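You operate a simulated robot arm through the tools that you are given. There is no shell and no other tool. Be economical: measure what you need, move in short steps, check, and stop when the job is done.

The job below is to be done with a simulated robot arm. You get a single attempt, and the scene is never put back.

TASK
Swap both short candles for tall ones: blue in the white candlestick, yellow in the silver one.
Fine: the short candles go in the teal tin.

Only the result counts: the job must be done as asked and must still hold three seconds after the hand-in. Knocking over, shifting, dropping, spilling or breaking anything else fails it.

THE ROBOT
A 6-joint arm with a two-finger parallel gripper, fixed in place. Base frame: the origin is at the foot of the arm, x ahead of it, y to its left, z up; the work surface is at about z = 0.95. Lengths are in m, angles in degrees, forces in N, time in s.
With the tool pointing down near the work surface it reaches from about 0.22 to 0.62 m from the base axis. Its first joint turns from -66.0 to 66.0 degrees. Payload 2.7 kg.
The TCP is the grasp point between the finger pads, 0.023 m short of the fingertips. In the tool frame z runs along the fingers and y along their closing line. The gripper opens to 0.094 m. The fingers are 0.038 m wide and 0.01 m thick; the gripper's body (0.054 by 0.096 m) begins 0.039 m behind the TCP.
Orientation is that of the tool frame in the base frame, as a unit quaternion [w, x, y, z]. With the fingers straight down and closing along the base's y, the tool's x points along the base's -x, its y along +y and its z along -z.

THE INTERFACE
- The arm moves only by the tool play_rows. Its argument "commands" is a list of rows, each a list of 3 entries, a list of its own where there are three numbers: the gripper command, from -1 (fully open) to 1 (shut), values between in proportion, then the shift along the tool's x, y, z in cm, then the turn, a rotation vector about the tool's x, y, z in degrees. In form: [[hand, [dx, dy, dz], [wx, wy, wz]], ...]. A call has 1 to 10 rows; each row shifts and turns the commanded pose from where the row before left it, along the tool's axes as they then stand. Each row takes 0.2 s and may step no farther than 0.05 m and 8.6 degrees from the row before; otherwise, or with a gripper value out of range, the whole call is refused. Where a pose cannot be reached the arm comes as near as it can. A force on the tool above 40 N (or 10 N above the force at the start of the call, whichever is more), or a blocked arm, ends the call early, and 0.2 s more pass. Each finger travels about 0.045 m/s and halts on what it meets, pressing with about 24 N; the grip force reading is that of the motor and also rises with nothing between the fingers. The clock runs only during rows and for 0.2 s after the last one: add rows that do not move to give the fingers time. It gives the time, the measured TCP pose, the force on the tool (base axes), the opening and the grip force at its end, in the units of the frame above (readings bear some noise), with the torque about the TCP (base axes, N m) and any sound that the robot's microphone picked up, and new pictures: "pictures" is both (left out), scene, wrist or none.
- Cameras (640 x 400 px; columns grow to the right, rows downward): "scene" is fixed at [0.083, -0.4307, 1.4338]; the picture's right is [0.74, -0.68, 0.00], its down [-0.21, -0.23, -0.95] and it looks along [0.64, 0.70, -0.31] (base axes); focal length 334 px, centre (320, 200). "wrist" rides on the gripper at [0.086, 0.016, -0.074] in the tool frame; the picture's right is [-0.18, 0.98, 0.00], its down [-0.58, -0.11, -0.81] and it looks along [-0.79, -0.15, 0.59] (tool axes); focal length 243 px, centre (320, 200). There is no depth. A picture from a camera that has moved, and an enlarged one, comes with that camera's place and axes in the base frame and with its lens.
- enlarge(camera, box): a new picture of the part [left, top, right, bottom] of that camera's present view, enlarged. It takes no simulated time.
- job_done(): hands the job in; it is judged then, once.

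Work in short steps. Places have to be worked out from the pictures, the camera data and where the tool is seen: move nearer, look again, correct. Check each grasp and each placing, and mend what went wrong. You have 120 turns and 200 pictures in all, those below and enlarged ones among them. Open the gripper and draw the arm clear of the work before you hand the job in, unless the task says otherwise; then end with one line.

The tools are called after "Emit:" by a JSON object that holds its "fn" and its "kwargs". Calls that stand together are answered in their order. play_rows: Moves the arm, as the interface text tells. Its arguments: {"type":"object","properties":{"commands":{"type":"array"},"pictures":{"type":"string","enum":["both","scene","wrist","none"]}},"required":["commands"]} The other tools are called the same way: enlarge (camera, box) takes an enlarged picture of a part of a camera's view; job_done () hands the job in.

At the start:

```text
clock: 0.0
tool_pos: [0.2926, 0.0182, 1.322]
orientation: [0.001, 0.0, 1.0, 0.0]
contact_force: [-0.2, -0.4, -0.9]
wrist_torque: [0.0, 0.01, 0.01]
opening: 0.094
grip_force: 0.0
```

scene: 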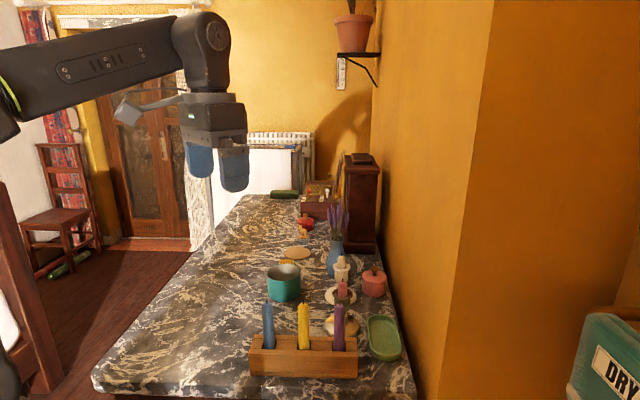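
wrist: 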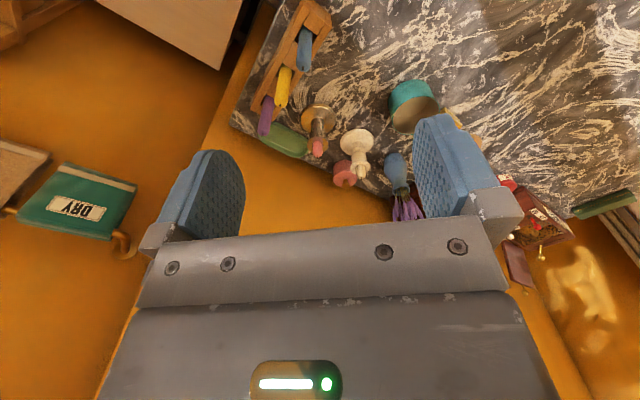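

I'll start with enlarged views of the working area to locate the objects.

Emit:
{"fn": "enlarge", "kwargs": {"camera": "scene", "box": [230, 230, 430, 390]}}

Emit:
{"fn": "enlarge", "kwargs": {"camera": "wrist", "box": [220, 0, 480, 220]}}

```text
2.50 times, centred on (330, 310) of scene
camera zoom: at [0.083, -0.4307, 1.4338], right [0.74, -0.68, 0.0], down [-0.21, -0.23, -0.95], along [0.64, 0.7, -0.31], focal length 834 px, centre (295, -75)
```

zoom: 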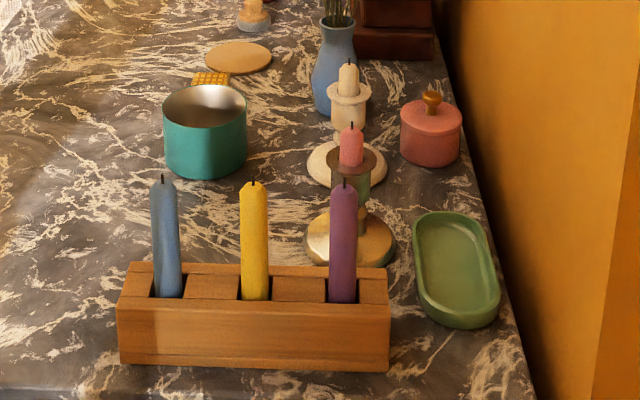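

```text
1.82 times, centred on (350, 110) of wrist
camera zoom: at [0.2072, 0.0344, 1.3962], right [0.18, 0.98, 0.0], down [0.58, -0.11, 0.81], along [0.79, -0.15, -0.59], focal length 441 px, centre (266, 364)
```

zoom: 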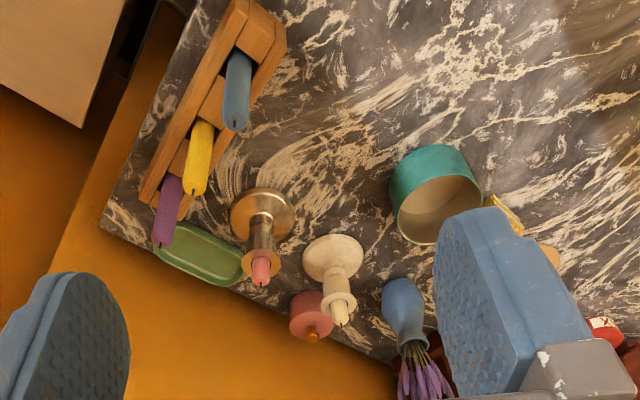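

Estimated positions (base frame): white stick about (0.593, 0.05), silver (0.516, -0.026), tin (0.50, 0.155), blue candle (0.345, -0.007), yellow (0.39, -0.052). I'll move toward the white stick at a safe height and look again with the wrist camera.

Emit:
{"fn": "play_rows", "kwargs": {"commands": [[-1, [-4.2, 0.55, 1.2], [0, 0, 0]], [-1, [-4.2, 0.55, 1.2], [0, 0, 0]], [-1, [-4.2, 0.55, 1.2], [0, 0, 0]], [-1, [-4.2, 0.55, 1.2], [0, 0, 0]], [-1, [-4.2, 0.55, 1.2], [0, 0, 0]], [-1, [-4.2, 0.55, 1.2], [0, 0, 0]], [-1, [0, 0, 0], [0, 0, 0]]]}}

```text
clock: 1.6
tool_pos: [0.5299, 0.0493, 1.2375]
orientation: [0.0, -0.001, 1.0, 0.001]
contact_force: [0.2, 0.4, 0.1]
wrist_torque: [-0.03, -0.01, 0.05]
opening: 0.094
grip_force: 0.0
out of reach, approached as far as the arm can: row 6
camera wrist: at [0.444, 0.0653, 1.3133], right [0.18, 0.98, 0.0], down [0.58, -0.11, 0.81], along [0.79, -0.15, -0.59], focal length 243 px, centre (320, 200)
```

scene: 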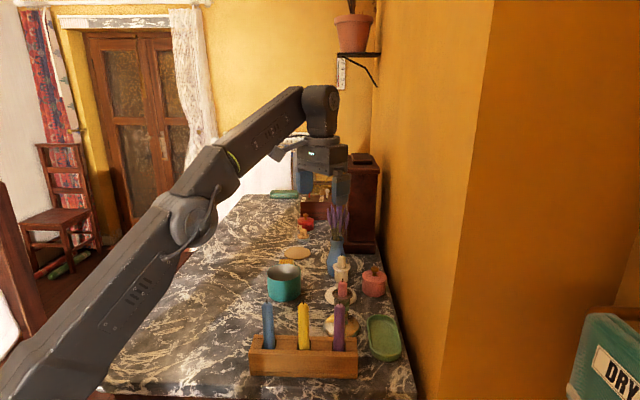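
wrist: 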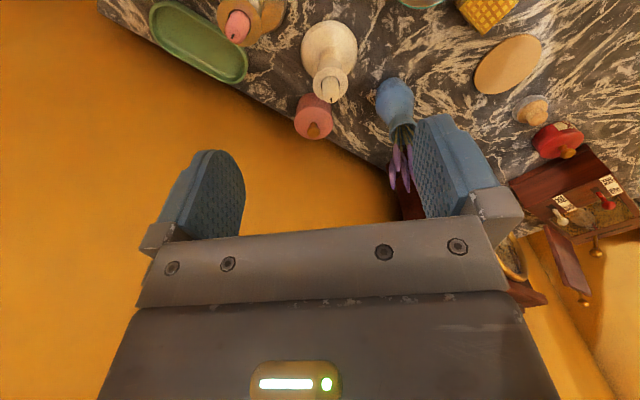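

At this height the arm is at its reach limit. The white stick looks to be at about (0.588, 0.050). I'll go straight down a bit to see how far the arm reaches lower down.

Emit:
{"fn": "play_rows", "kwargs": {"commands": [[-1, [0, 0, 4], [0, 0, 0]], [-1, [0, 0, 4], [0, 0, 0]], [-1, [-2, 0, 1.5], [0, 0, 0]], [-1, [-2, 0, 0], [0, 0, 0]], [-1, [0, 0, 0], [0, 0, 0]]], "pictures": "wrist"}}

```text
clock: 2.8
tool_pos: [0.5689, 0.0488, 1.144]
orientation: [0.001, 0.0, 1.0, 0.0]
contact_force: [-0.3, 0.6, -0.6]
wrist_torque: [0.03, 0.01, 0.02]
opening: 0.0942
grip_force: 0.0
camera wrist: at [0.4832, 0.0651, 1.2181], right [0.18, 0.98, 0.0], down [0.58, -0.11, 0.81], along [0.79, -0.15, -0.59], focal length 243 px, centre (320, 200)
```

wrist: 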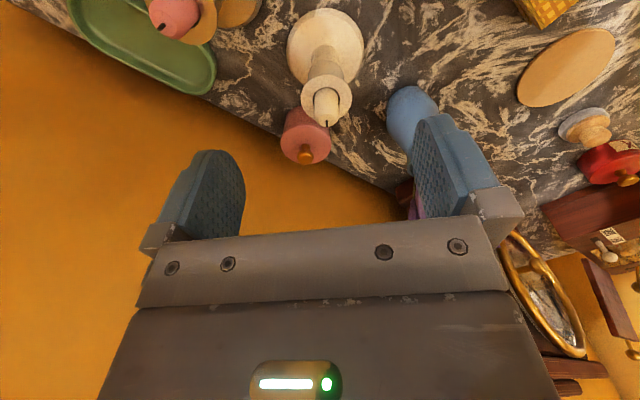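

The arm reaches further lower down. The white candle is at about (0.588, 0.050), so I'll approach to just above it and check.

Emit:
{"fn": "play_rows", "kwargs": {"commands": [[-1, [-1, 0.1, 2.5], [0, 0, 0]], [-1, [-0.9, 0, 2.4], [0, 0, 0]], [-1, [0, 0, 0], [0, 0, 0]]]}}

Emit:
{"fn": "enlarge", "kwargs": {"camera": "scene", "box": [290, 210, 410, 310]}}

```text
clock: 3.6
tool_pos: [0.588, 0.0507, 1.0942]
orientation: [0.001, 0.0, 1.0, 0.0]
contact_force: [-0.7, 0.9, 0.1]
wrist_torque: [-0.03, -0.04, 0.05]
opening: 0.0941
grip_force: 0.0
camera wrist: at [0.5022, 0.066, 1.1691], right [0.18, 0.98, 0.0], down [0.58, -0.11, 0.81], along [0.79, -0.15, -0.59], focal length 243 px, centre (320, 200)
```

scene: 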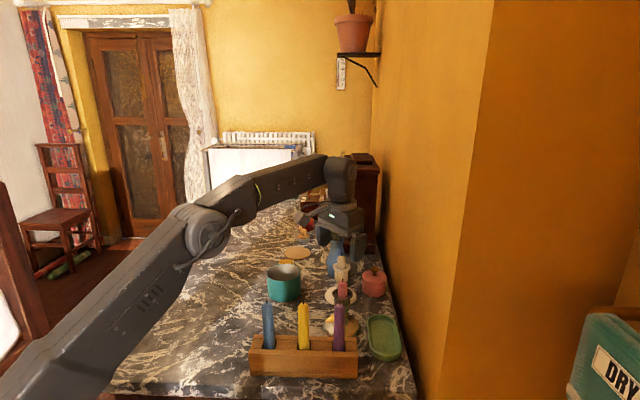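
wrist: 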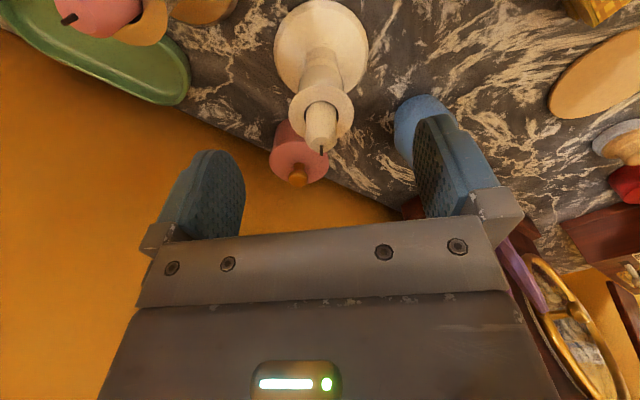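

```text
4.00 times, centred on (350, 260) of scene
camera zoom: at [0.083, -0.4307, 1.4338], right [0.74, -0.68, 0.0], down [-0.21, -0.23, -0.95], along [0.64, 0.7, -0.31], focal length 1334 px, centre (200, -40)
```

zoom: 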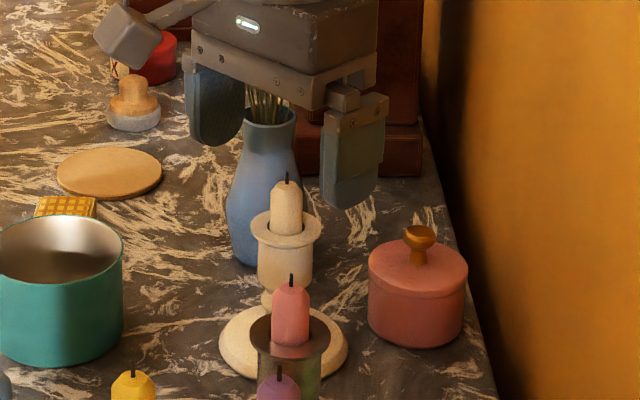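

The candle is centred between the fingers in y and about 2 mm further out in x. I'll lower until the fingertips are just above the cup rim (TCP 1.067) and close.

Emit:
{"fn": "play_rows", "kwargs": {"commands": [[-1, [-0.2, -0.05, 1.4], [0, 0, 0]], [-1, [0, 0, 1.3], [0, 0, 0]], [0, [0, 0, 0], [0, 0, 0]], [1, [0, 0, 0], [0, 0, 0]], [1, [0, 0, 0], [0, 0, 0]], [1, [0, 0, 0], [0, 0, 0]], [1, [0, 0, 0], [0, 0, 0]], [1, [0, 0, 0], [0, 0, 0]], [1, [0, 0, 0], [0, 0, 0]]]}}

Emit:
{"fn": "enlarge", "kwargs": {"camera": "scene", "box": [290, 210, 410, 310]}}

```text
clock: 5.6
tool_pos: [0.5912, 0.0496, 1.0682]
orientation: [0.0, 0.0, 1.0, 0.0]
contact_force: [0.0, 0.2, 0.1]
wrist_torque: [0.01, -0.01, 0.0]
opening: 0.0169
grip_force: 24.0
camera wrist: at [0.5047, 0.0655, 1.1426], right [0.18, 0.98, 0.0], down [0.58, -0.11, 0.81], along [0.79, -0.15, -0.59], focal length 243 px, centre (320, 200)
```

scene: 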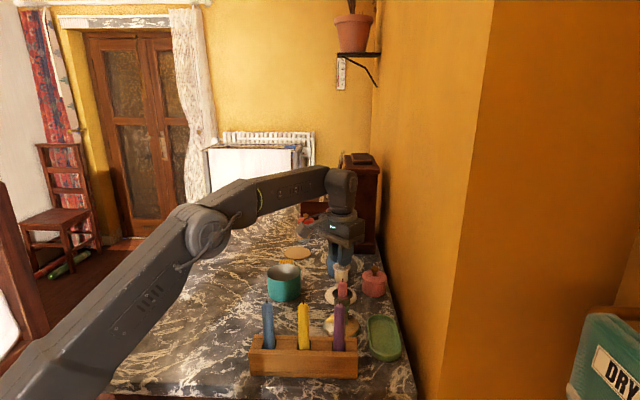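
wrist: 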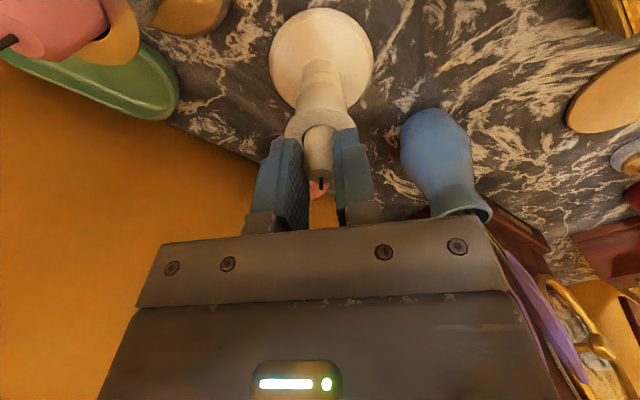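

```text
4.00 times, centred on (350, 260) of scene
camera zoom: at [0.083, -0.4307, 1.4338], right [0.74, -0.68, 0.0], down [-0.21, -0.23, -0.95], along [0.64, 0.7, -0.31], focal length 1334 px, centre (200, -40)
```

zoom: 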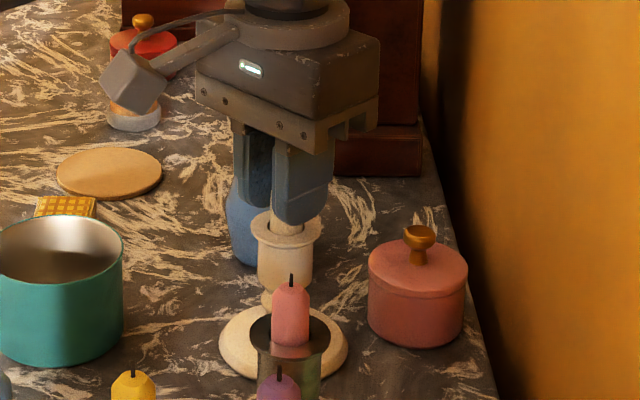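

The candle is gripped, with a diameter of about 17 mm. I'll lift gently straight up and check that the stick stays put.

Emit:
{"fn": "play_rows", "kwargs": {"commands": [[1, [0, 0, -0.6], [0, 0, 0]], [1, [0, 0, -0.8], [0, 0, 0]], [1, [0, 0, -1], [0, 0, 0]], [1, [0, 0, -1], [0, 0, 0]], [1, [0, 0, 0], [0, 0, 0]]], "pictures": "wrist"}}

Emit:
{"fn": "enlarge", "kwargs": {"camera": "scene", "box": [290, 210, 410, 310]}}

```text
clock: 6.8
tool_pos: [0.5902, 0.049, 1.102]
orientation: [0.0, 0.0, 1.0, -0.001]
contact_force: [-0.1, -0.5, -0.1]
wrist_torque: [-0.01, -0.02, 0.02]
opening: 0.017
grip_force: 24.1
camera wrist: at [0.5046, 0.0652, 1.1767], right [0.18, 0.98, 0.0], down [0.58, -0.11, 0.81], along [0.79, -0.15, -0.59], focal length 243 px, centre (320, 200)
```

wrist: 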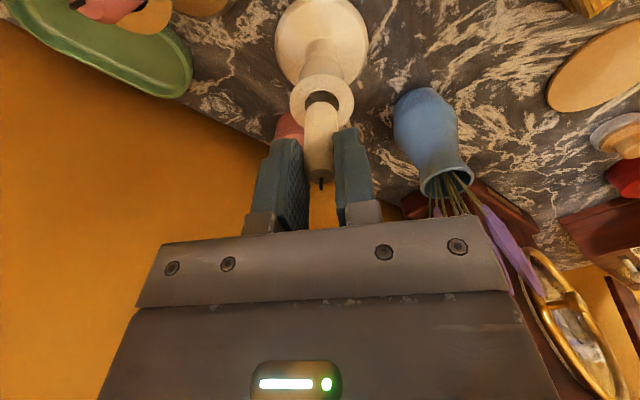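

```text
4.00 times, centred on (350, 260) of scene
camera zoom: at [0.083, -0.4307, 1.4338], right [0.74, -0.68, 0.0], down [-0.21, -0.23, -0.95], along [0.64, 0.7, -0.31], focal length 1334 px, centre (200, -40)
```

zoom: 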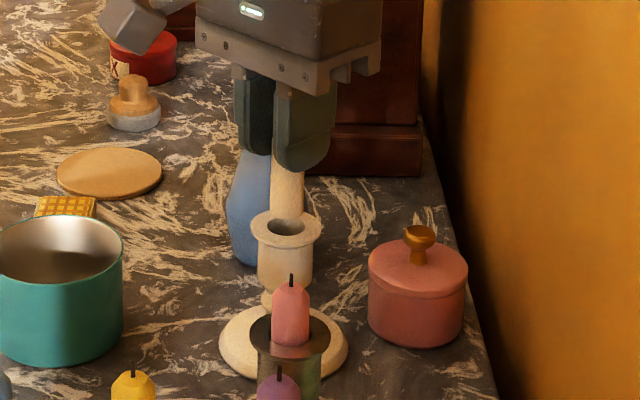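

The candle is out, with its bottom about 55 mm below the TCP and clear of the rim. I'll lift a little more and carry it over the tin.

Emit:
{"fn": "play_rows", "kwargs": {"commands": [[1, [0.5, 0, -1], [0, 0, 0]], [1, [1.2, 0.5, -1.5], [0, 0, 0]], [1, [2.2, 2.5, -0.5], [0, 0, 0]], [1, [2.2, 2.6, 0], [0, 0, 0]], [1, [1.5, 2.5, 0], [0, 0, 0]], [1, [1.5, 2.5, 0], [0, 0, 0]], [1, [0, 0, 0], [0, 0, 0]]]}}

Emit:
{"fn": "enlarge", "kwargs": {"camera": "scene", "box": [240, 210, 360, 310]}}

```text
clock: 8.4
tool_pos: [0.4994, 0.1554, 1.1328]
orientation: [0.0, 0.0, 1.0, 0.0]
contact_force: [0.7, 0.0, -0.2]
wrist_torque: [-0.01, -0.01, 0.0]
opening: 0.0171
grip_force: 23.7
camera wrist: at [0.4131, 0.1714, 1.2069], right [0.18, 0.98, 0.0], down [0.58, -0.11, 0.81], along [0.79, -0.15, -0.59], focal length 243 px, centre (320, 200)
```

scene: 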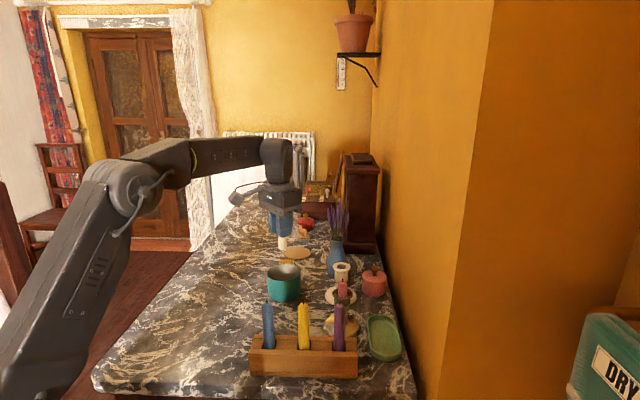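
wrist: 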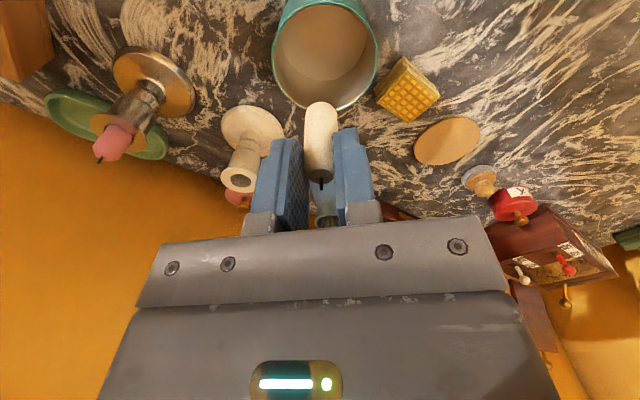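

```text
4.00 times, centred on (300, 260) of scene
camera zoom: at [0.083, -0.4307, 1.4338], right [0.74, -0.68, 0.0], down [-0.21, -0.23, -0.95], along [0.64, 0.7, -0.31], focal length 1334 px, centre (400, -40)
```

zoom: 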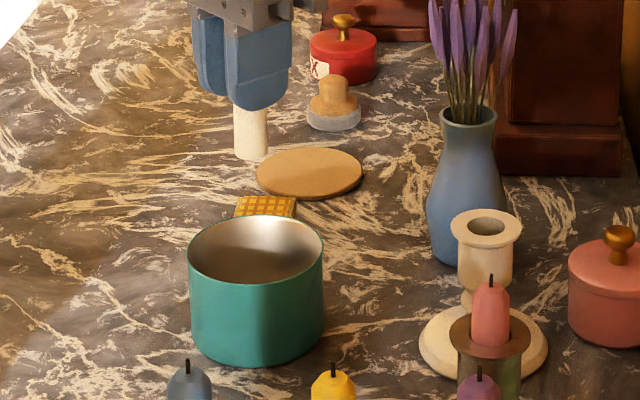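

The tin centre is at about (0.498, 0.158) with its rim at about 1.014. I'll lower the candle into the tin, slightly to the far side, leaving room for the second one.

Emit:
{"fn": "play_rows", "kwargs": {"commands": [[1, [-0.7, 0.26, 0], [0, 0, 0]], [1, [0, 0, 4], [0, 0, 0]], [1, [0, 0, 3], [0, 0, 0]], [1, [0, 0, 0], [0, 0, 0]]]}}

Emit:
{"fn": "enlarge", "kwargs": {"camera": "scene", "box": [240, 210, 360, 310]}}

```text
clock: 9.4
tool_pos: [0.5055, 0.1567, 1.0603]
orientation: [0.0, 0.0, 1.0, 0.001]
contact_force: [0.8, 0.4, -0.8]
wrist_torque: [-0.01, -0.01, 0.03]
opening: 0.0168
grip_force: 24.3
camera wrist: at [0.4197, 0.1733, 1.1353], right [0.18, 0.98, 0.0], down [0.58, -0.11, 0.81], along [0.79, -0.15, -0.59], focal length 243 px, centre (320, 200)
```

scene: 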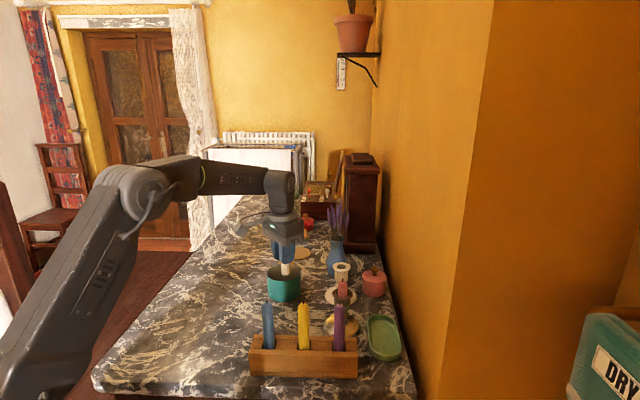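
wrist: 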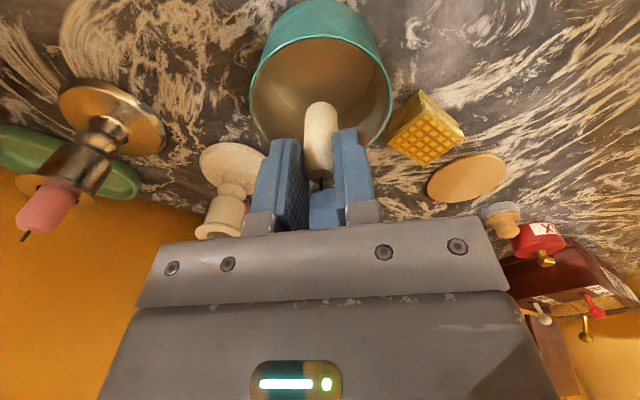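

```text
4.00 times, centred on (300, 260) of scene
camera zoom: at [0.083, -0.4307, 1.4338], right [0.74, -0.68, 0.0], down [-0.21, -0.23, -0.95], along [0.64, 0.7, -0.31], focal length 1334 px, centre (400, -40)
```

zoom: 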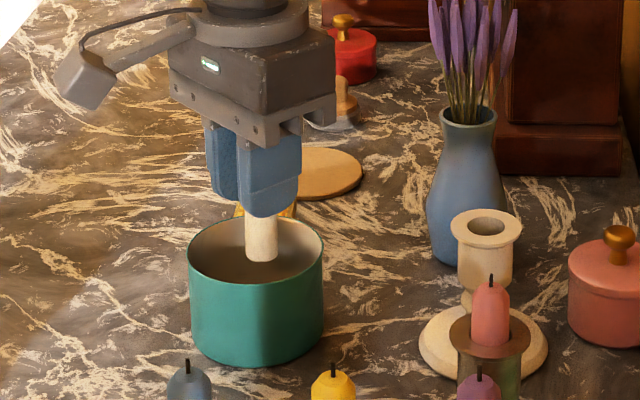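

The candle is inside the rim, about 4 mm too far right (y). I'll correct that, lower to TCP 1.02 and open slightly.

Emit:
{"fn": "play_rows", "kwargs": {"commands": [[1, [-0.15, 0.35, 1], [0, 0, 0]], [1, [0, 0, 1.5], [0, 0, 0]], [1, [0, 0, 1.5], [0, 0, 0]], [1, [0, 0, 0], [0, 0, 0]], [0.36, [0, 0, 0], [0, 0, 0]], [0.36, [0, 0, 0], [0, 0, 0]]], "pictures": "wrist"}}

Emit:
{"fn": "enlarge", "kwargs": {"camera": "scene", "box": [240, 210, 360, 310]}}

```text
clock: 10.8
tool_pos: [0.5083, 0.1599, 1.0221]
orientation: [0.001, 0.0, 1.0, 0.0]
contact_force: [0.1, 0.2, -0.8]
wrist_torque: [-0.02, -0.01, 0.0]
opening: 0.0303
grip_force: 0.1
camera wrist: at [0.4221, 0.1767, 1.0961], right [0.18, 0.98, 0.0], down [0.58, -0.11, 0.81], along [0.79, -0.15, -0.59], focal length 243 px, centre (320, 200)
```

wrist: 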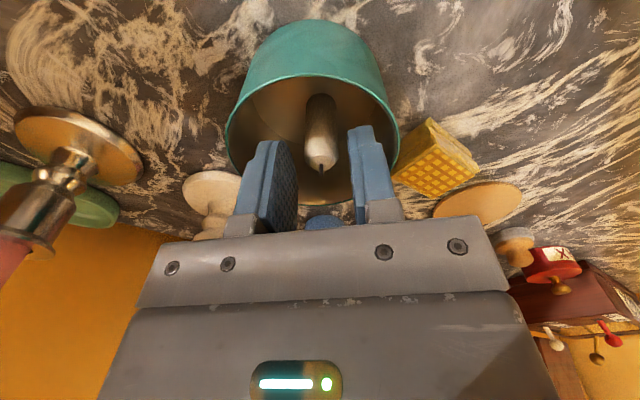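

```text
4.00 times, centred on (300, 260) of scene
camera zoom: at [0.083, -0.4307, 1.4338], right [0.74, -0.68, 0.0], down [-0.21, -0.23, -0.95], along [0.64, 0.7, -0.31], focal length 1334 px, centre (400, -40)
```

zoom: 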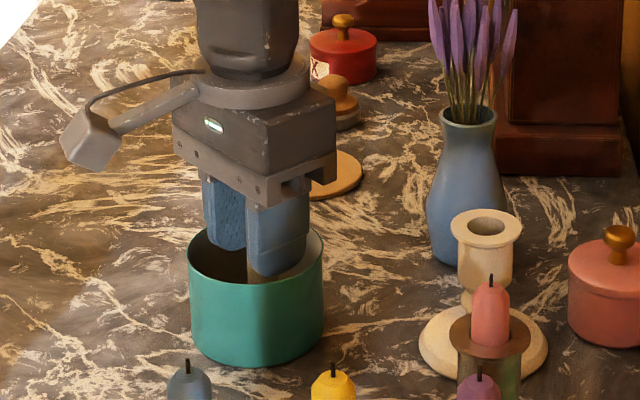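

It's released and upright in the tin. I'll raise and move above the silver stick.

Emit:
{"fn": "play_rows", "kwargs": {"commands": [[0.36, [0, 0, -4], [0, 0, 0]], [0.36, [0, 0, -5], [0, 0, 0]], [-0.2, [0, -4, -3], [0, 0, 0]], [-1, [0, -5, 0], [0, 0, 0]], [-1, [-0.2, -5, 0], [0, 0, 0]], [-1, [-0.6, -4.5, 0], [0, 0, 0]], [-1, [0, 0, 0], [0, 0, 0]]]}}

Emit:
{"fn": "enlarge", "kwargs": {"camera": "scene", "box": [240, 230, 420, 380]}}

```text
clock: 12.4
tool_pos: [0.5153, -0.0251, 1.1423]
orientation: [0.0, -0.001, 1.0, 0.0]
contact_force: [-0.4, 0.3, -0.2]
wrist_torque: [0.0, -0.03, -0.01]
opening: 0.0938
grip_force: 0.0
camera wrist: at [0.4302, -0.0086, 1.2161], right [0.18, 0.98, 0.0], down [0.58, -0.11, 0.81], along [0.79, -0.15, -0.59], focal length 243 px, centre (320, 200)
```

scene: 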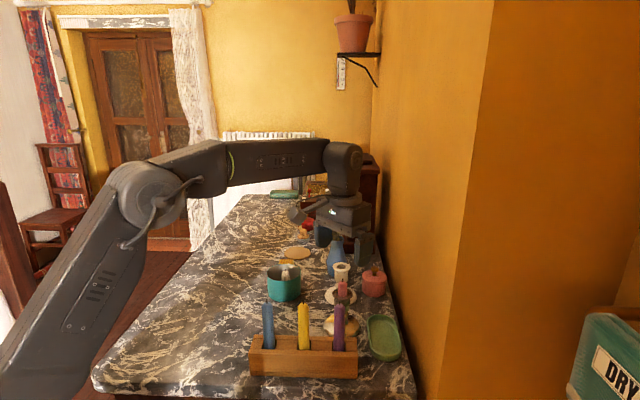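
wrist: 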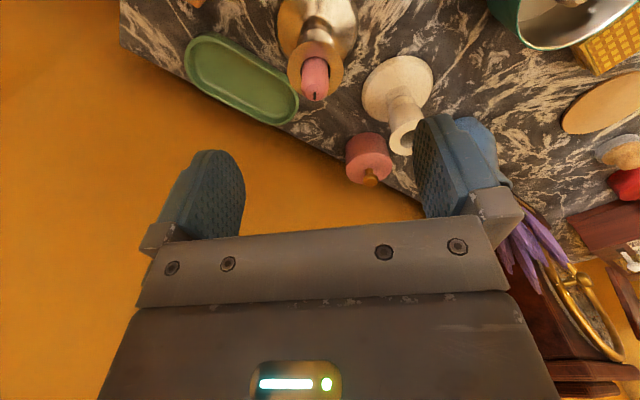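

```text
2.67 times, centred on (330, 305) of scene
camera zoom: at [0.083, -0.4307, 1.4338], right [0.74, -0.68, 0.0], down [-0.21, -0.23, -0.95], along [0.64, 0.7, -0.31], focal length 890 px, centre (293, -80)
```

zoom: 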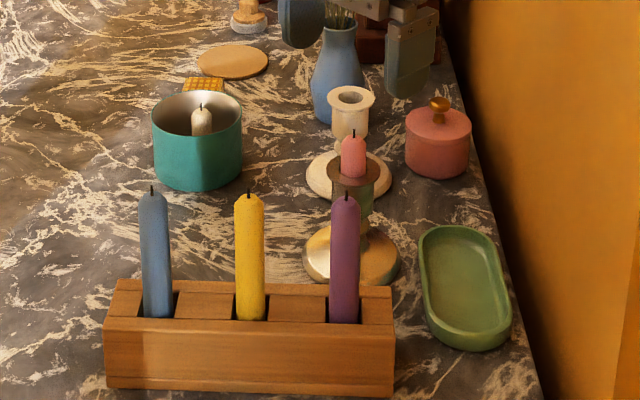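

The silver stick is at about (0.513, -0.027), with its rim at about 1.036 and the candle top at about 1.07. I'll lower to just above it and check.

Emit:
{"fn": "play_rows", "kwargs": {"commands": [[-1, [0.15, -0.2, 3], [0, 0, 0]], [-1, [0, 0, 2.5], [0, 0, 0]], [-1, [0, 0, 0], [0, 0, 0]]], "pictures": "wrist"}}

Emit:
{"fn": "enlarge", "kwargs": {"camera": "scene", "box": [290, 230, 410, 330]}}

```text
clock: 13.2
tool_pos: [0.5136, -0.0259, 1.0862]
orientation: [-0.001, 0.001, 1.0, 0.0]
contact_force: [-0.1, 0.6, 0.6]
wrist_torque: [0.0, -0.02, 0.03]
opening: 0.0938
grip_force: 0.2
camera wrist: at [0.428, -0.0099, 1.1608], right [0.18, 0.98, 0.0], down [0.58, -0.11, 0.81], along [0.79, -0.15, -0.59], focal length 243 px, centre (320, 200)
```

wrist: 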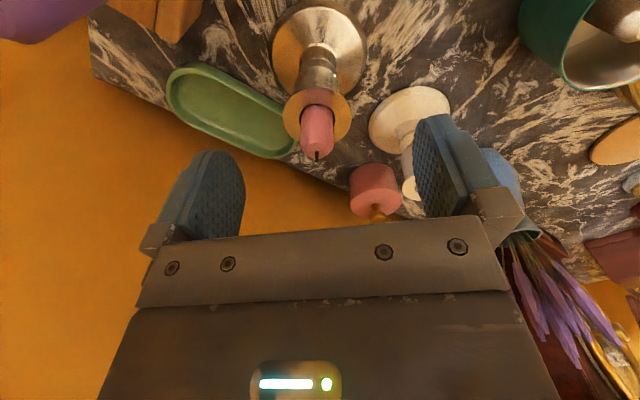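

```text
4.00 times, centred on (350, 280) of scene
camera zoom: at [0.083, -0.4307, 1.4338], right [0.74, -0.68, 0.0], down [-0.21, -0.23, -0.95], along [0.64, 0.7, -0.31], focal length 1334 px, centre (200, -120)
```

zoom: 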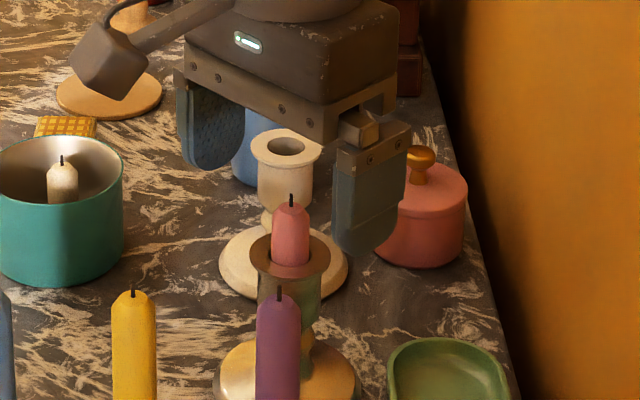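

It's aligned. I'll lower to TCP 1.064 and close on the pink candle.

Emit:
{"fn": "play_rows", "kwargs": {"commands": [[-1, [0.15, -0.1, 1.2], [0, 0, 0]], [-1, [0, 0, 1.0], [0, 0, 0]], [0, [0, 0, 0], [0, 0, 0]], [1, [0, 0, 0], [0, 0, 0]], [1, [0, 0, 0], [0, 0, 0]], [1, [0, 0, 0], [0, 0, 0]], [1, [0, 0, 0], [0, 0, 0]], [1, [0, 0, 0], [0, 0, 0]], [1, [0, 0, 0], [0, 0, 0]]], "pictures": "wrist"}}

Emit:
{"fn": "enlarge", "kwargs": {"camera": "scene", "box": [290, 230, 410, 330]}}

```text
clock: 15.2
tool_pos: [0.5138, -0.0259, 1.0648]
orientation: [0.0, 0.0, 1.0, 0.0]
contact_force: [-0.1, -0.2, 0.3]
wrist_torque: [0.01, -0.02, 0.01]
opening: 0.0174
grip_force: 23.8
camera wrist: at [0.4266, -0.0106, 1.1393], right [0.18, 0.98, 0.0], down [0.58, -0.11, 0.81], along [0.79, -0.15, -0.59], focal length 243 px, centre (320, 200)
```

wrist: 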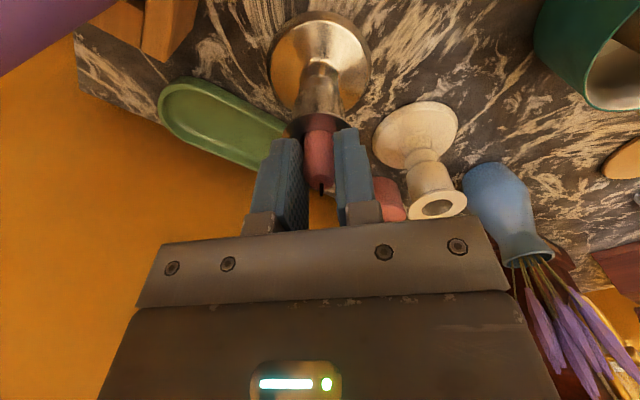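

```text
4.00 times, centred on (350, 280) of scene
camera zoom: at [0.083, -0.4307, 1.4338], right [0.74, -0.68, 0.0], down [-0.21, -0.23, -0.95], along [0.64, 0.7, -0.31], focal length 1334 px, centre (200, -120)
```

zoom: 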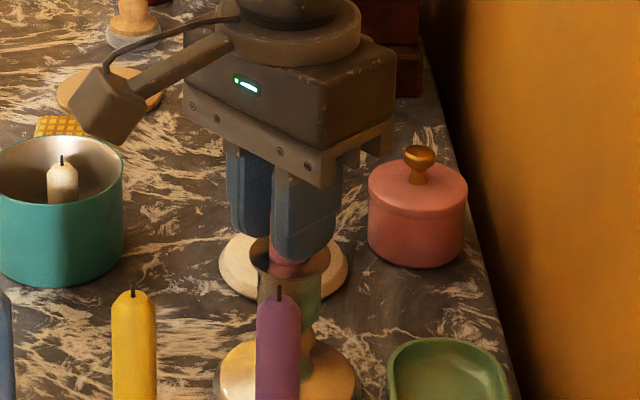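

The pink candle is gripped. I'll lift gently straight up.

Emit:
{"fn": "play_rows", "kwargs": {"commands": [[1, [0, 0, -0.6], [0, 0, 0]], [1, [0, 0, -0.8], [0, 0, 0]], [1, [0, 0, -1], [0, 0, 0]], [1, [0, 0, -1], [0, 0, 0]], [1, [0, 0, -1.5], [0, 0, 0]], [1, [0, 0, 0], [0, 0, 0]]], "pictures": "wrist"}}

Emit:
{"fn": "enlarge", "kwargs": {"camera": "scene", "box": [290, 220, 410, 320]}}

```text
clock: 16.6
tool_pos: [0.5133, -0.0265, 1.1137]
orientation: [0.0, 0.0, 1.0, 0.0]
contact_force: [1.0, -0.1, -0.3]
wrist_torque: [0.01, 0.02, 0.01]
opening: 0.0172
grip_force: 24.7
camera wrist: at [0.427, -0.0106, 1.1883], right [0.18, 0.98, 0.0], down [0.58, -0.11, 0.81], along [0.79, -0.15, -0.59], focal length 243 px, centre (320, 200)
```

wrist: 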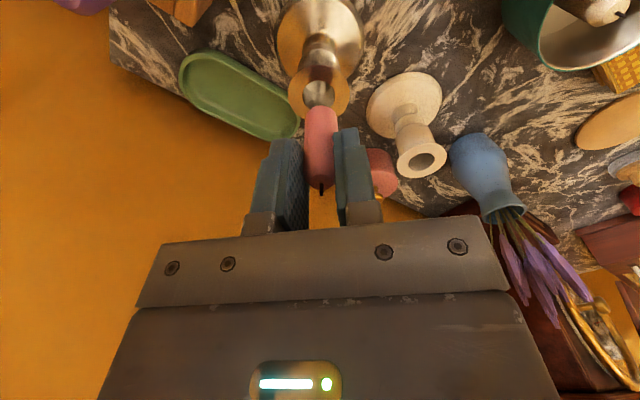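

```text
4.00 times, centred on (350, 270) of scene
camera zoom: at [0.083, -0.4307, 1.4338], right [0.74, -0.68, 0.0], down [-0.21, -0.23, -0.95], along [0.64, 0.7, -0.31], focal length 1334 px, centre (200, -80)
```

zoom: 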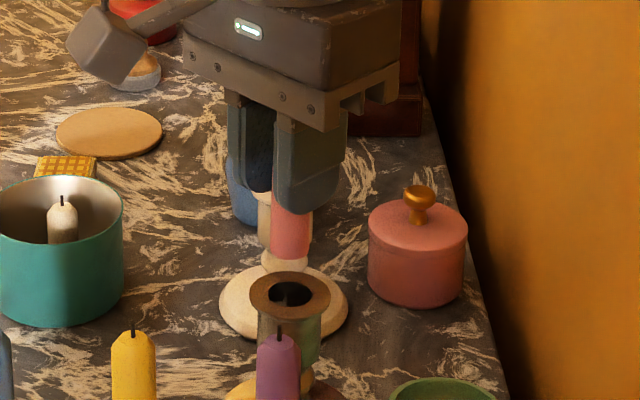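

The pink candle is clear. I'll carry it over the tin, aiming slightly to the near side, away from the first candle.

Emit:
{"fn": "play_rows", "kwargs": {"commands": [[1, [0, 0, -2], [0, 0, 0]], [1, [0.5, 4.7, 0], [0, 0, 0]], [1, [0.6, 4.7, 0], [0, 0, 0]], [1, [0.6, 4.7, 0], [0, 0, 0]], [1, [0.8, 4.6, 0], [0, 0, 0]], [1, [0, 0, 2], [0, 0, 0]], [1, [0, 0, 2], [0, 0, 0]], [1, [0, 0, 0], [0, 0, 0]]], "pictures": "wrist"}}

Emit:
{"fn": "enlarge", "kwargs": {"camera": "scene", "box": [240, 210, 360, 310]}}

```text
clock: 18.4
tool_pos: [0.4873, 0.1602, 1.0921]
orientation: [0.0, 0.0, 1.0, -0.001]
contact_force: [0.0, 0.0, -0.3]
wrist_torque: [-0.01, -0.01, 0.01]
opening: 0.0172
grip_force: 24.3
camera wrist: at [0.4018, 0.1768, 1.1675], right [0.18, 0.98, 0.0], down [0.58, -0.11, 0.81], along [0.79, -0.15, -0.59], focal length 243 px, centre (320, 200)
```

wrist: 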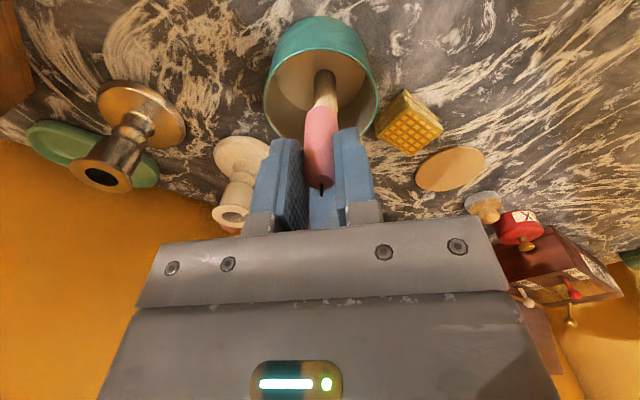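

```text
4.00 times, centred on (300, 260) of scene
camera zoom: at [0.083, -0.4307, 1.4338], right [0.74, -0.68, 0.0], down [-0.21, -0.23, -0.95], along [0.64, 0.7, -0.31], focal length 1334 px, centre (400, -40)
```

zoom: 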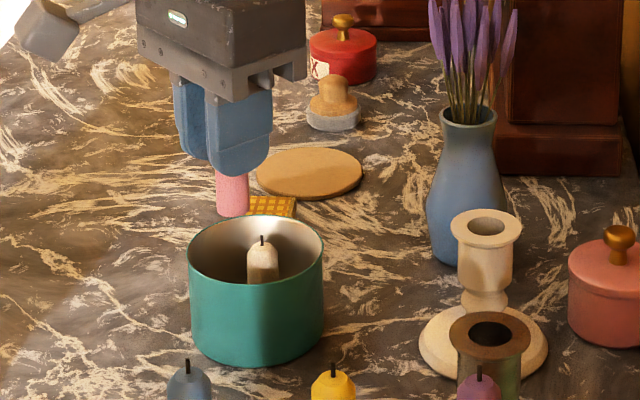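

The white candle stands at about (0.512, 0.165), so pink at x = 0.487 has room. I'll lower so the tips are near rim level and release.

Emit:
{"fn": "play_rows", "kwargs": {"commands": [[1, [0, 0, 2], [0, 0, 0]], [1, [0, 0, 2], [0, 0, 0]], [1, [0, 0, 2], [0, 0, 0]], [1, [0, 0, 0], [0, 0, 0]]], "pictures": "wrist"}}

Emit:
{"fn": "enlarge", "kwargs": {"camera": "scene", "box": [240, 210, 360, 310]}}

```text
clock: 19.4
tool_pos: [0.4876, 0.1603, 1.0323]
orientation: [0.0, 0.001, 1.0, 0.0]
contact_force: [-0.5, -0.3, 0.1]
wrist_torque: [0.01, -0.02, -0.02]
opening: 0.0175
grip_force: 24.0
camera wrist: at [0.4023, 0.1766, 1.1079], right [0.18, 0.98, 0.0], down [0.58, -0.11, 0.81], along [0.79, -0.15, -0.59], focal length 243 px, centre (320, 200)
```

wrist: 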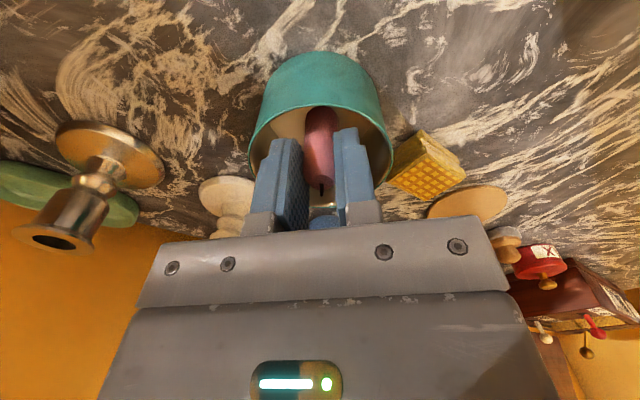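

```text
4.00 times, centred on (300, 260) of scene
camera zoom: at [0.083, -0.4307, 1.4338], right [0.74, -0.68, 0.0], down [-0.21, -0.23, -0.95], along [0.64, 0.7, -0.31], focal length 1334 px, centre (400, -40)
```

zoom: 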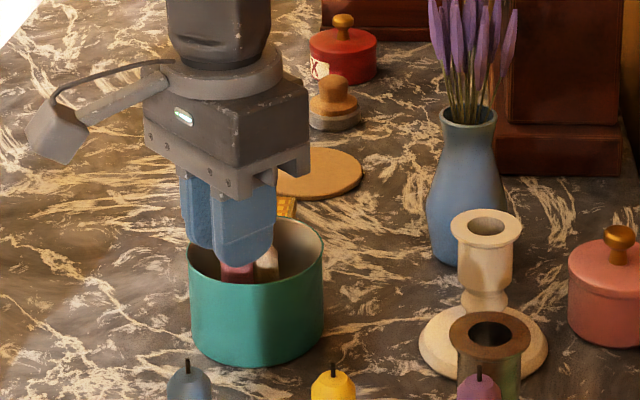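

All clear. I'll lower 1 cm more and release.

Emit:
{"fn": "play_rows", "kwargs": {"commands": [[1, [0, 0, 1], [0, 0, 0]], [1, [0, 0, 0], [0, 0, 0]], [0.42, [0, 0, 0], [0, 0, 0]], [0.42, [0, 0, 0], [0, 0, 0]], [0.42, [0, 0, -3], [0, 0, 0]], [0.42, [0, 0, -4], [0, 0, 0]], [0.42, [0, 0, -4], [0, 0, 0]], [0.42, [0, 0, 0], [0, 0, 0]]], "pictures": "wrist"}}

Emit:
{"fn": "enlarge", "kwargs": {"camera": "scene", "box": [240, 210, 360, 310]}}

```text
clock: 20.0
tool_pos: [0.49, 0.1608, 1.0312]
orientation: [0.006, -0.001, 1.0, 0.002]
contact_force: [-0.7, -0.8, 6.7]
wrist_torque: [0.11, 0.14, 0.01]
opening: 0.0176
grip_force: 23.2
stopped in row 2: the force on the tool passed its limit at 42 N (the readings are from after the stop); the commanded pose is now the measured one
camera wrist: at [0.4025, 0.1766, 1.1043], right [0.18, 0.98, 0.01], down [0.57, -0.11, 0.81], along [0.8, -0.14, -0.58], focal length 243 px, centre (320, 200)
```

wrist: 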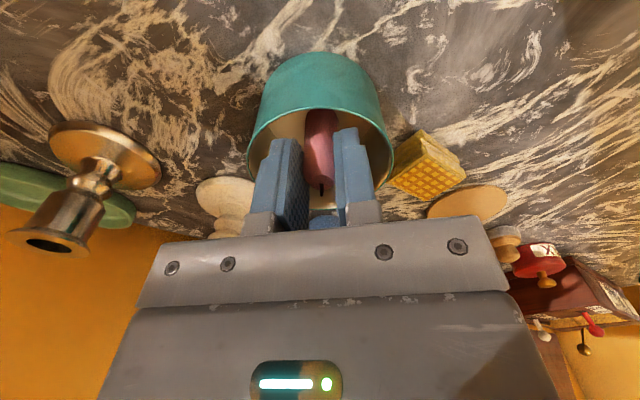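

```text
4.00 times, centred on (300, 260) of scene
camera zoom: at [0.0829, -0.4308, 1.4338], right [0.74, -0.68, 0.0], down [-0.21, -0.23, -0.95], along [0.64, 0.7, -0.31], focal length 1334 px, centre (400, -40)
```

zoom: 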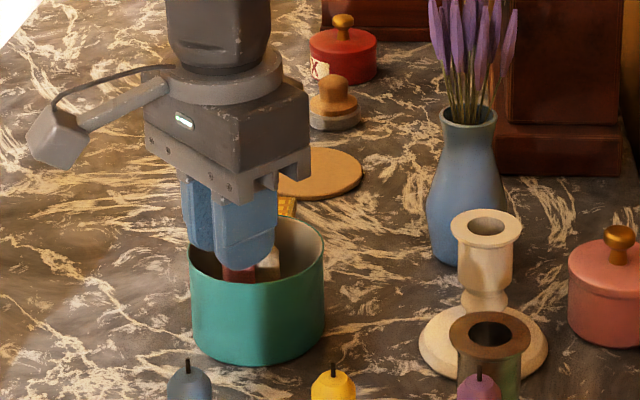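

The fingertips touched something, probably the first candle's top. I'll back up a few millimetres and slightly toward the near side, then release from there with only a small drop.

Emit:
{"fn": "play_rows", "kwargs": {"commands": [[1, [0, 0, -0.5], [0, 0, 0]], [1, [0.3, 0, 0], [0, 0, 0]], [1, [0, 0, 0], [0, 0, 0]]], "pictures": "wrist"}}

Emit:
{"fn": "enlarge", "kwargs": {"camera": "scene", "box": [255, 250, 345, 325]}}

```text
clock: 20.8
tool_pos: [0.4848, 0.1617, 1.0354]
orientation: [0.004, -0.001, 1.0, 0.002]
contact_force: [-0.1, -0.3, 0.2]
wrist_torque: [0.0, 0.0, 0.02]
opening: 0.0173
grip_force: 23.8
camera wrist: at [0.3992, 0.1768, 1.1085], right [0.18, 0.98, 0.0], down [0.57, -0.11, 0.81], along [0.8, -0.15, -0.58], focal length 243 px, centre (320, 200)
```

wrist: 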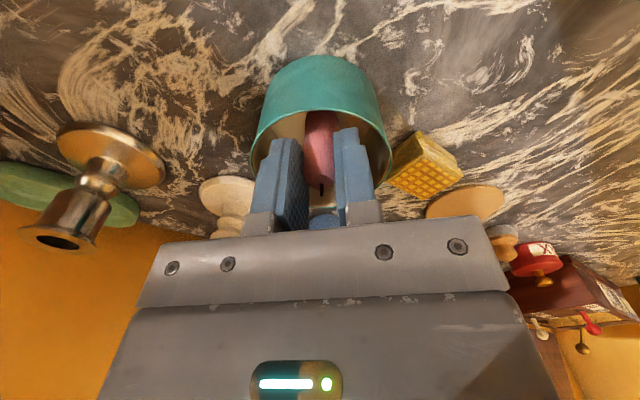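

```text
5.33 times, centred on (300, 288) of scene
camera zoom: at [0.083, -0.4307, 1.4338], right [0.74, -0.68, 0.0], down [-0.21, -0.23, -0.95], along [0.64, 0.7, -0.31], focal length 1779 px, centre (427, -267)
```

zoom: 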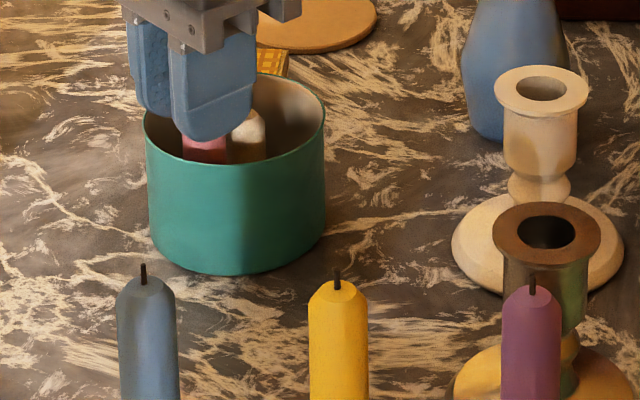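

No contact now. I'll release here.

Emit:
{"fn": "play_rows", "kwargs": {"commands": [[0.4, [0, 0, 0], [0, 0, 0]], [0.4, [0, 0, 0], [0, 0, 0]], [0.4, [0, 0, -3], [0, 0, 0]], [0.4, [0, 0, -4], [0, 0, 0]], [0.4, [0, 0, -4], [0, 0, 0]], [0.4, [0, 0, 0], [0, 0, 0]]], "pictures": "wrist"}}

Emit:
{"fn": "enlarge", "kwargs": {"camera": "scene", "box": [240, 210, 360, 310]}}

```text
clock: 22.2
tool_pos: [0.4832, 0.1594, 1.1453]
orientation: [0.005, -0.001, 1.0, 0.001]
contact_force: [-0.4, 0.1, 0.5]
wrist_torque: [-0.02, 0.02, 0.01]
opening: 0.0281
grip_force: 0.1
camera wrist: at [0.3978, 0.1756, 1.2185], right [0.18, 0.98, 0.0], down [0.57, -0.11, 0.81], along [0.8, -0.15, -0.58], focal length 243 px, centre (320, 200)
```

wrist: 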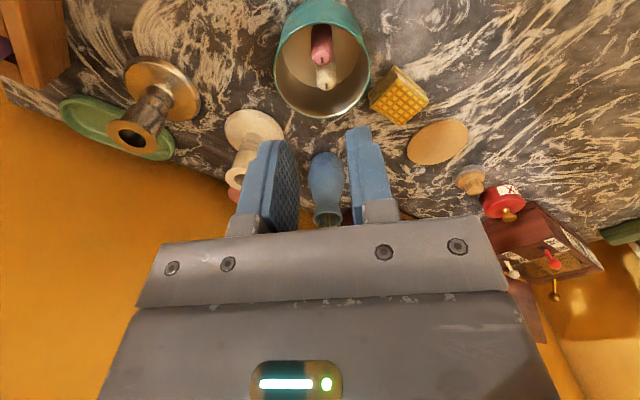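

```text
4.00 times, centred on (300, 260) of scene
camera zoom: at [0.083, -0.4307, 1.4338], right [0.74, -0.68, 0.0], down [-0.21, -0.23, -0.95], along [0.64, 0.7, -0.31], focal length 1334 px, centre (400, -40)
```

zoom: 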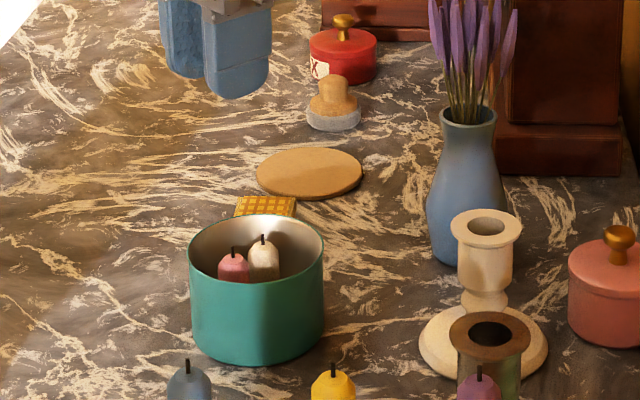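

Both short candles are upright in the tin. Next is the blue candle: I'll move above it and tilt the tool about 15° forward so the lift at the white stick stays within reach.

Emit:
{"fn": "play_rows", "kwargs": {"commands": [[0.4, [2.7, -3.3, -0.8], [0, 0, 0]], [-0.2, [2.7, -3.3, -0.8], [0, 0, 0]], [-0.5, [2.7, -3.3, -0.8], [0, 0, 0]], [-0.5, [2.7, -3.3, -0.8], [0, 0, 0]], [-0.5, [2.7, -3.3, -0.8], [0, 0, 0]], [-0.5, [0, 0, 0], [0, -7.2, 0]], [-0.5, [0, 0, 0], [0, -7.2, 0]], [-0.5, [0, 0, 0], [0, 0, 0]]]}}

Emit:
{"fn": "enlarge", "kwargs": {"camera": "scene", "box": [230, 220, 410, 370]}}

```text
clock: 24.0
tool_pos: [0.3494, -0.0048, 1.1826]
orientation: [0.131, -0.001, 0.991, 0.002]
contact_force: [-0.3, 0.0, -0.9]
wrist_torque: [0.0, -0.01, -0.02]
opening: 0.0703
grip_force: 0.1
camera wrist: at [0.2479, 0.0112, 1.2323], right [0.18, 0.98, 0.05], down [0.35, -0.11, 0.93], along [0.92, -0.15, -0.37], focal length 243 px, centre (320, 200)
```

scene: 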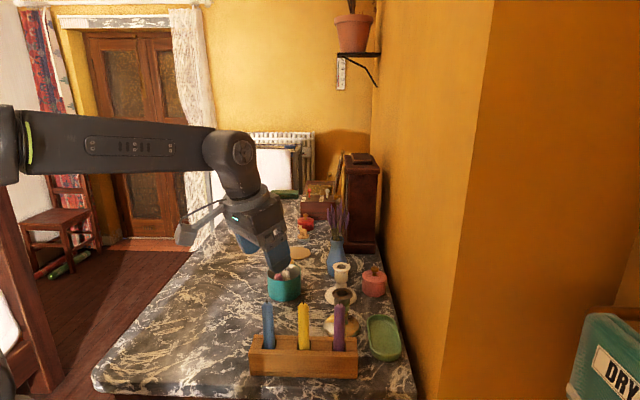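
wrist: 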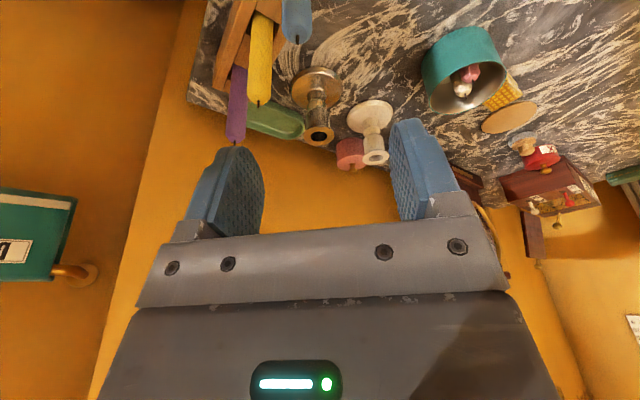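

```text
2.67 times, centred on (320, 295) of scene
camera zoom: at [0.083, -0.4307, 1.4338], right [0.74, -0.68, 0.0], down [-0.21, -0.23, -0.95], along [0.64, 0.7, -0.31], focal length 890 px, centre (320, -53)
```

zoom: 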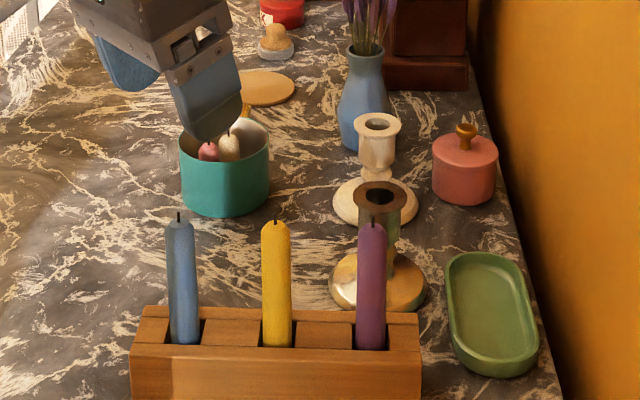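

By triangulation, blue is at about (0.343, -0.012) and yellow at about (0.387, -0.056), with tips at about 1.095. I'll line up over blue and descend partway.

Emit:
{"fn": "play_rows", "kwargs": {"commands": [[-0.5, [1.0, -0.75, 2.6], [0, 0, 0]], [-0.5, [1.0, 0, 2.5], [0, 0, 0]], [-0.5, [0, 0, 0], [0, 0, 0]]]}}

Emit:
{"fn": "enlarge", "kwargs": {"camera": "scene", "box": [230, 250, 370, 370]}}

```text
clock: 24.8
tool_pos: [0.3429, -0.0113, 1.1279]
orientation: [0.13, 0.0, 0.991, 0.002]
contact_force: [-0.8, -0.1, -0.1]
wrist_torque: [0.02, 0.01, -0.02]
opening: 0.0704
grip_force: 0.2
camera wrist: at [0.2417, 0.0039, 1.1776], right [0.18, 0.98, 0.05], down [0.35, -0.11, 0.93], along [0.92, -0.15, -0.37], focal length 243 px, centre (320, 200)
```

scene: 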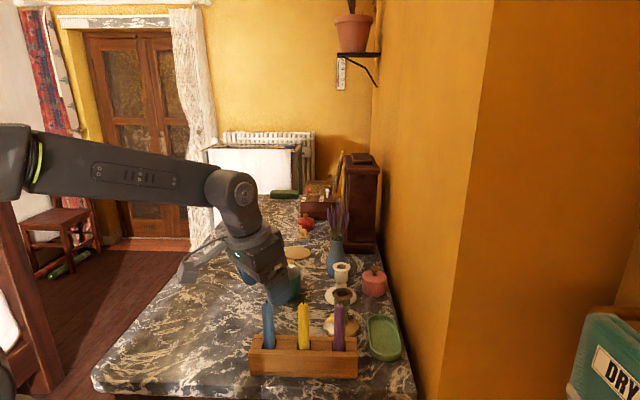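
wrist: 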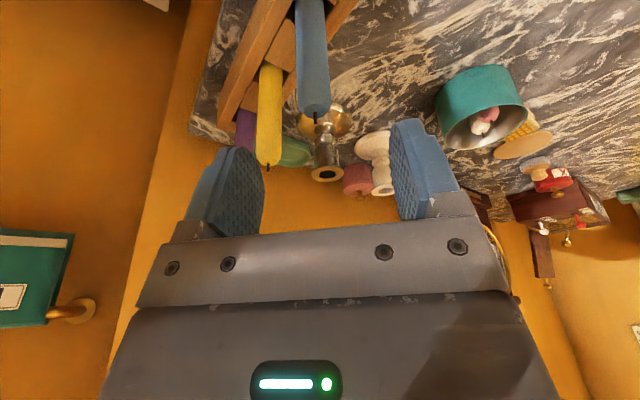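

```text
3.33 times, centred on (300, 310) of scene
camera zoom: at [0.083, -0.4307, 1.4338], right [0.74, -0.68, 0.0], down [-0.21, -0.23, -0.95], along [0.64, 0.7, -0.31], focal length 1112 px, centre (387, -167)
```

zoom: 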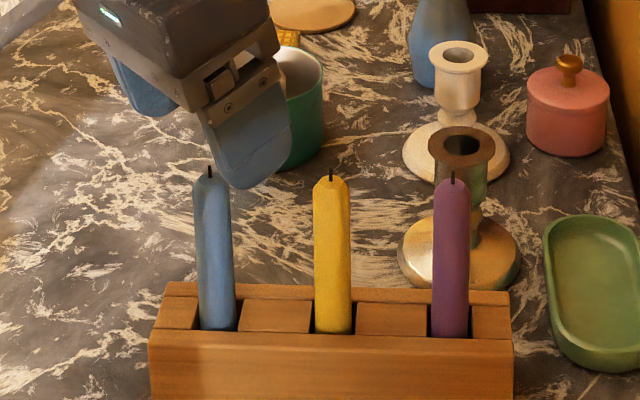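

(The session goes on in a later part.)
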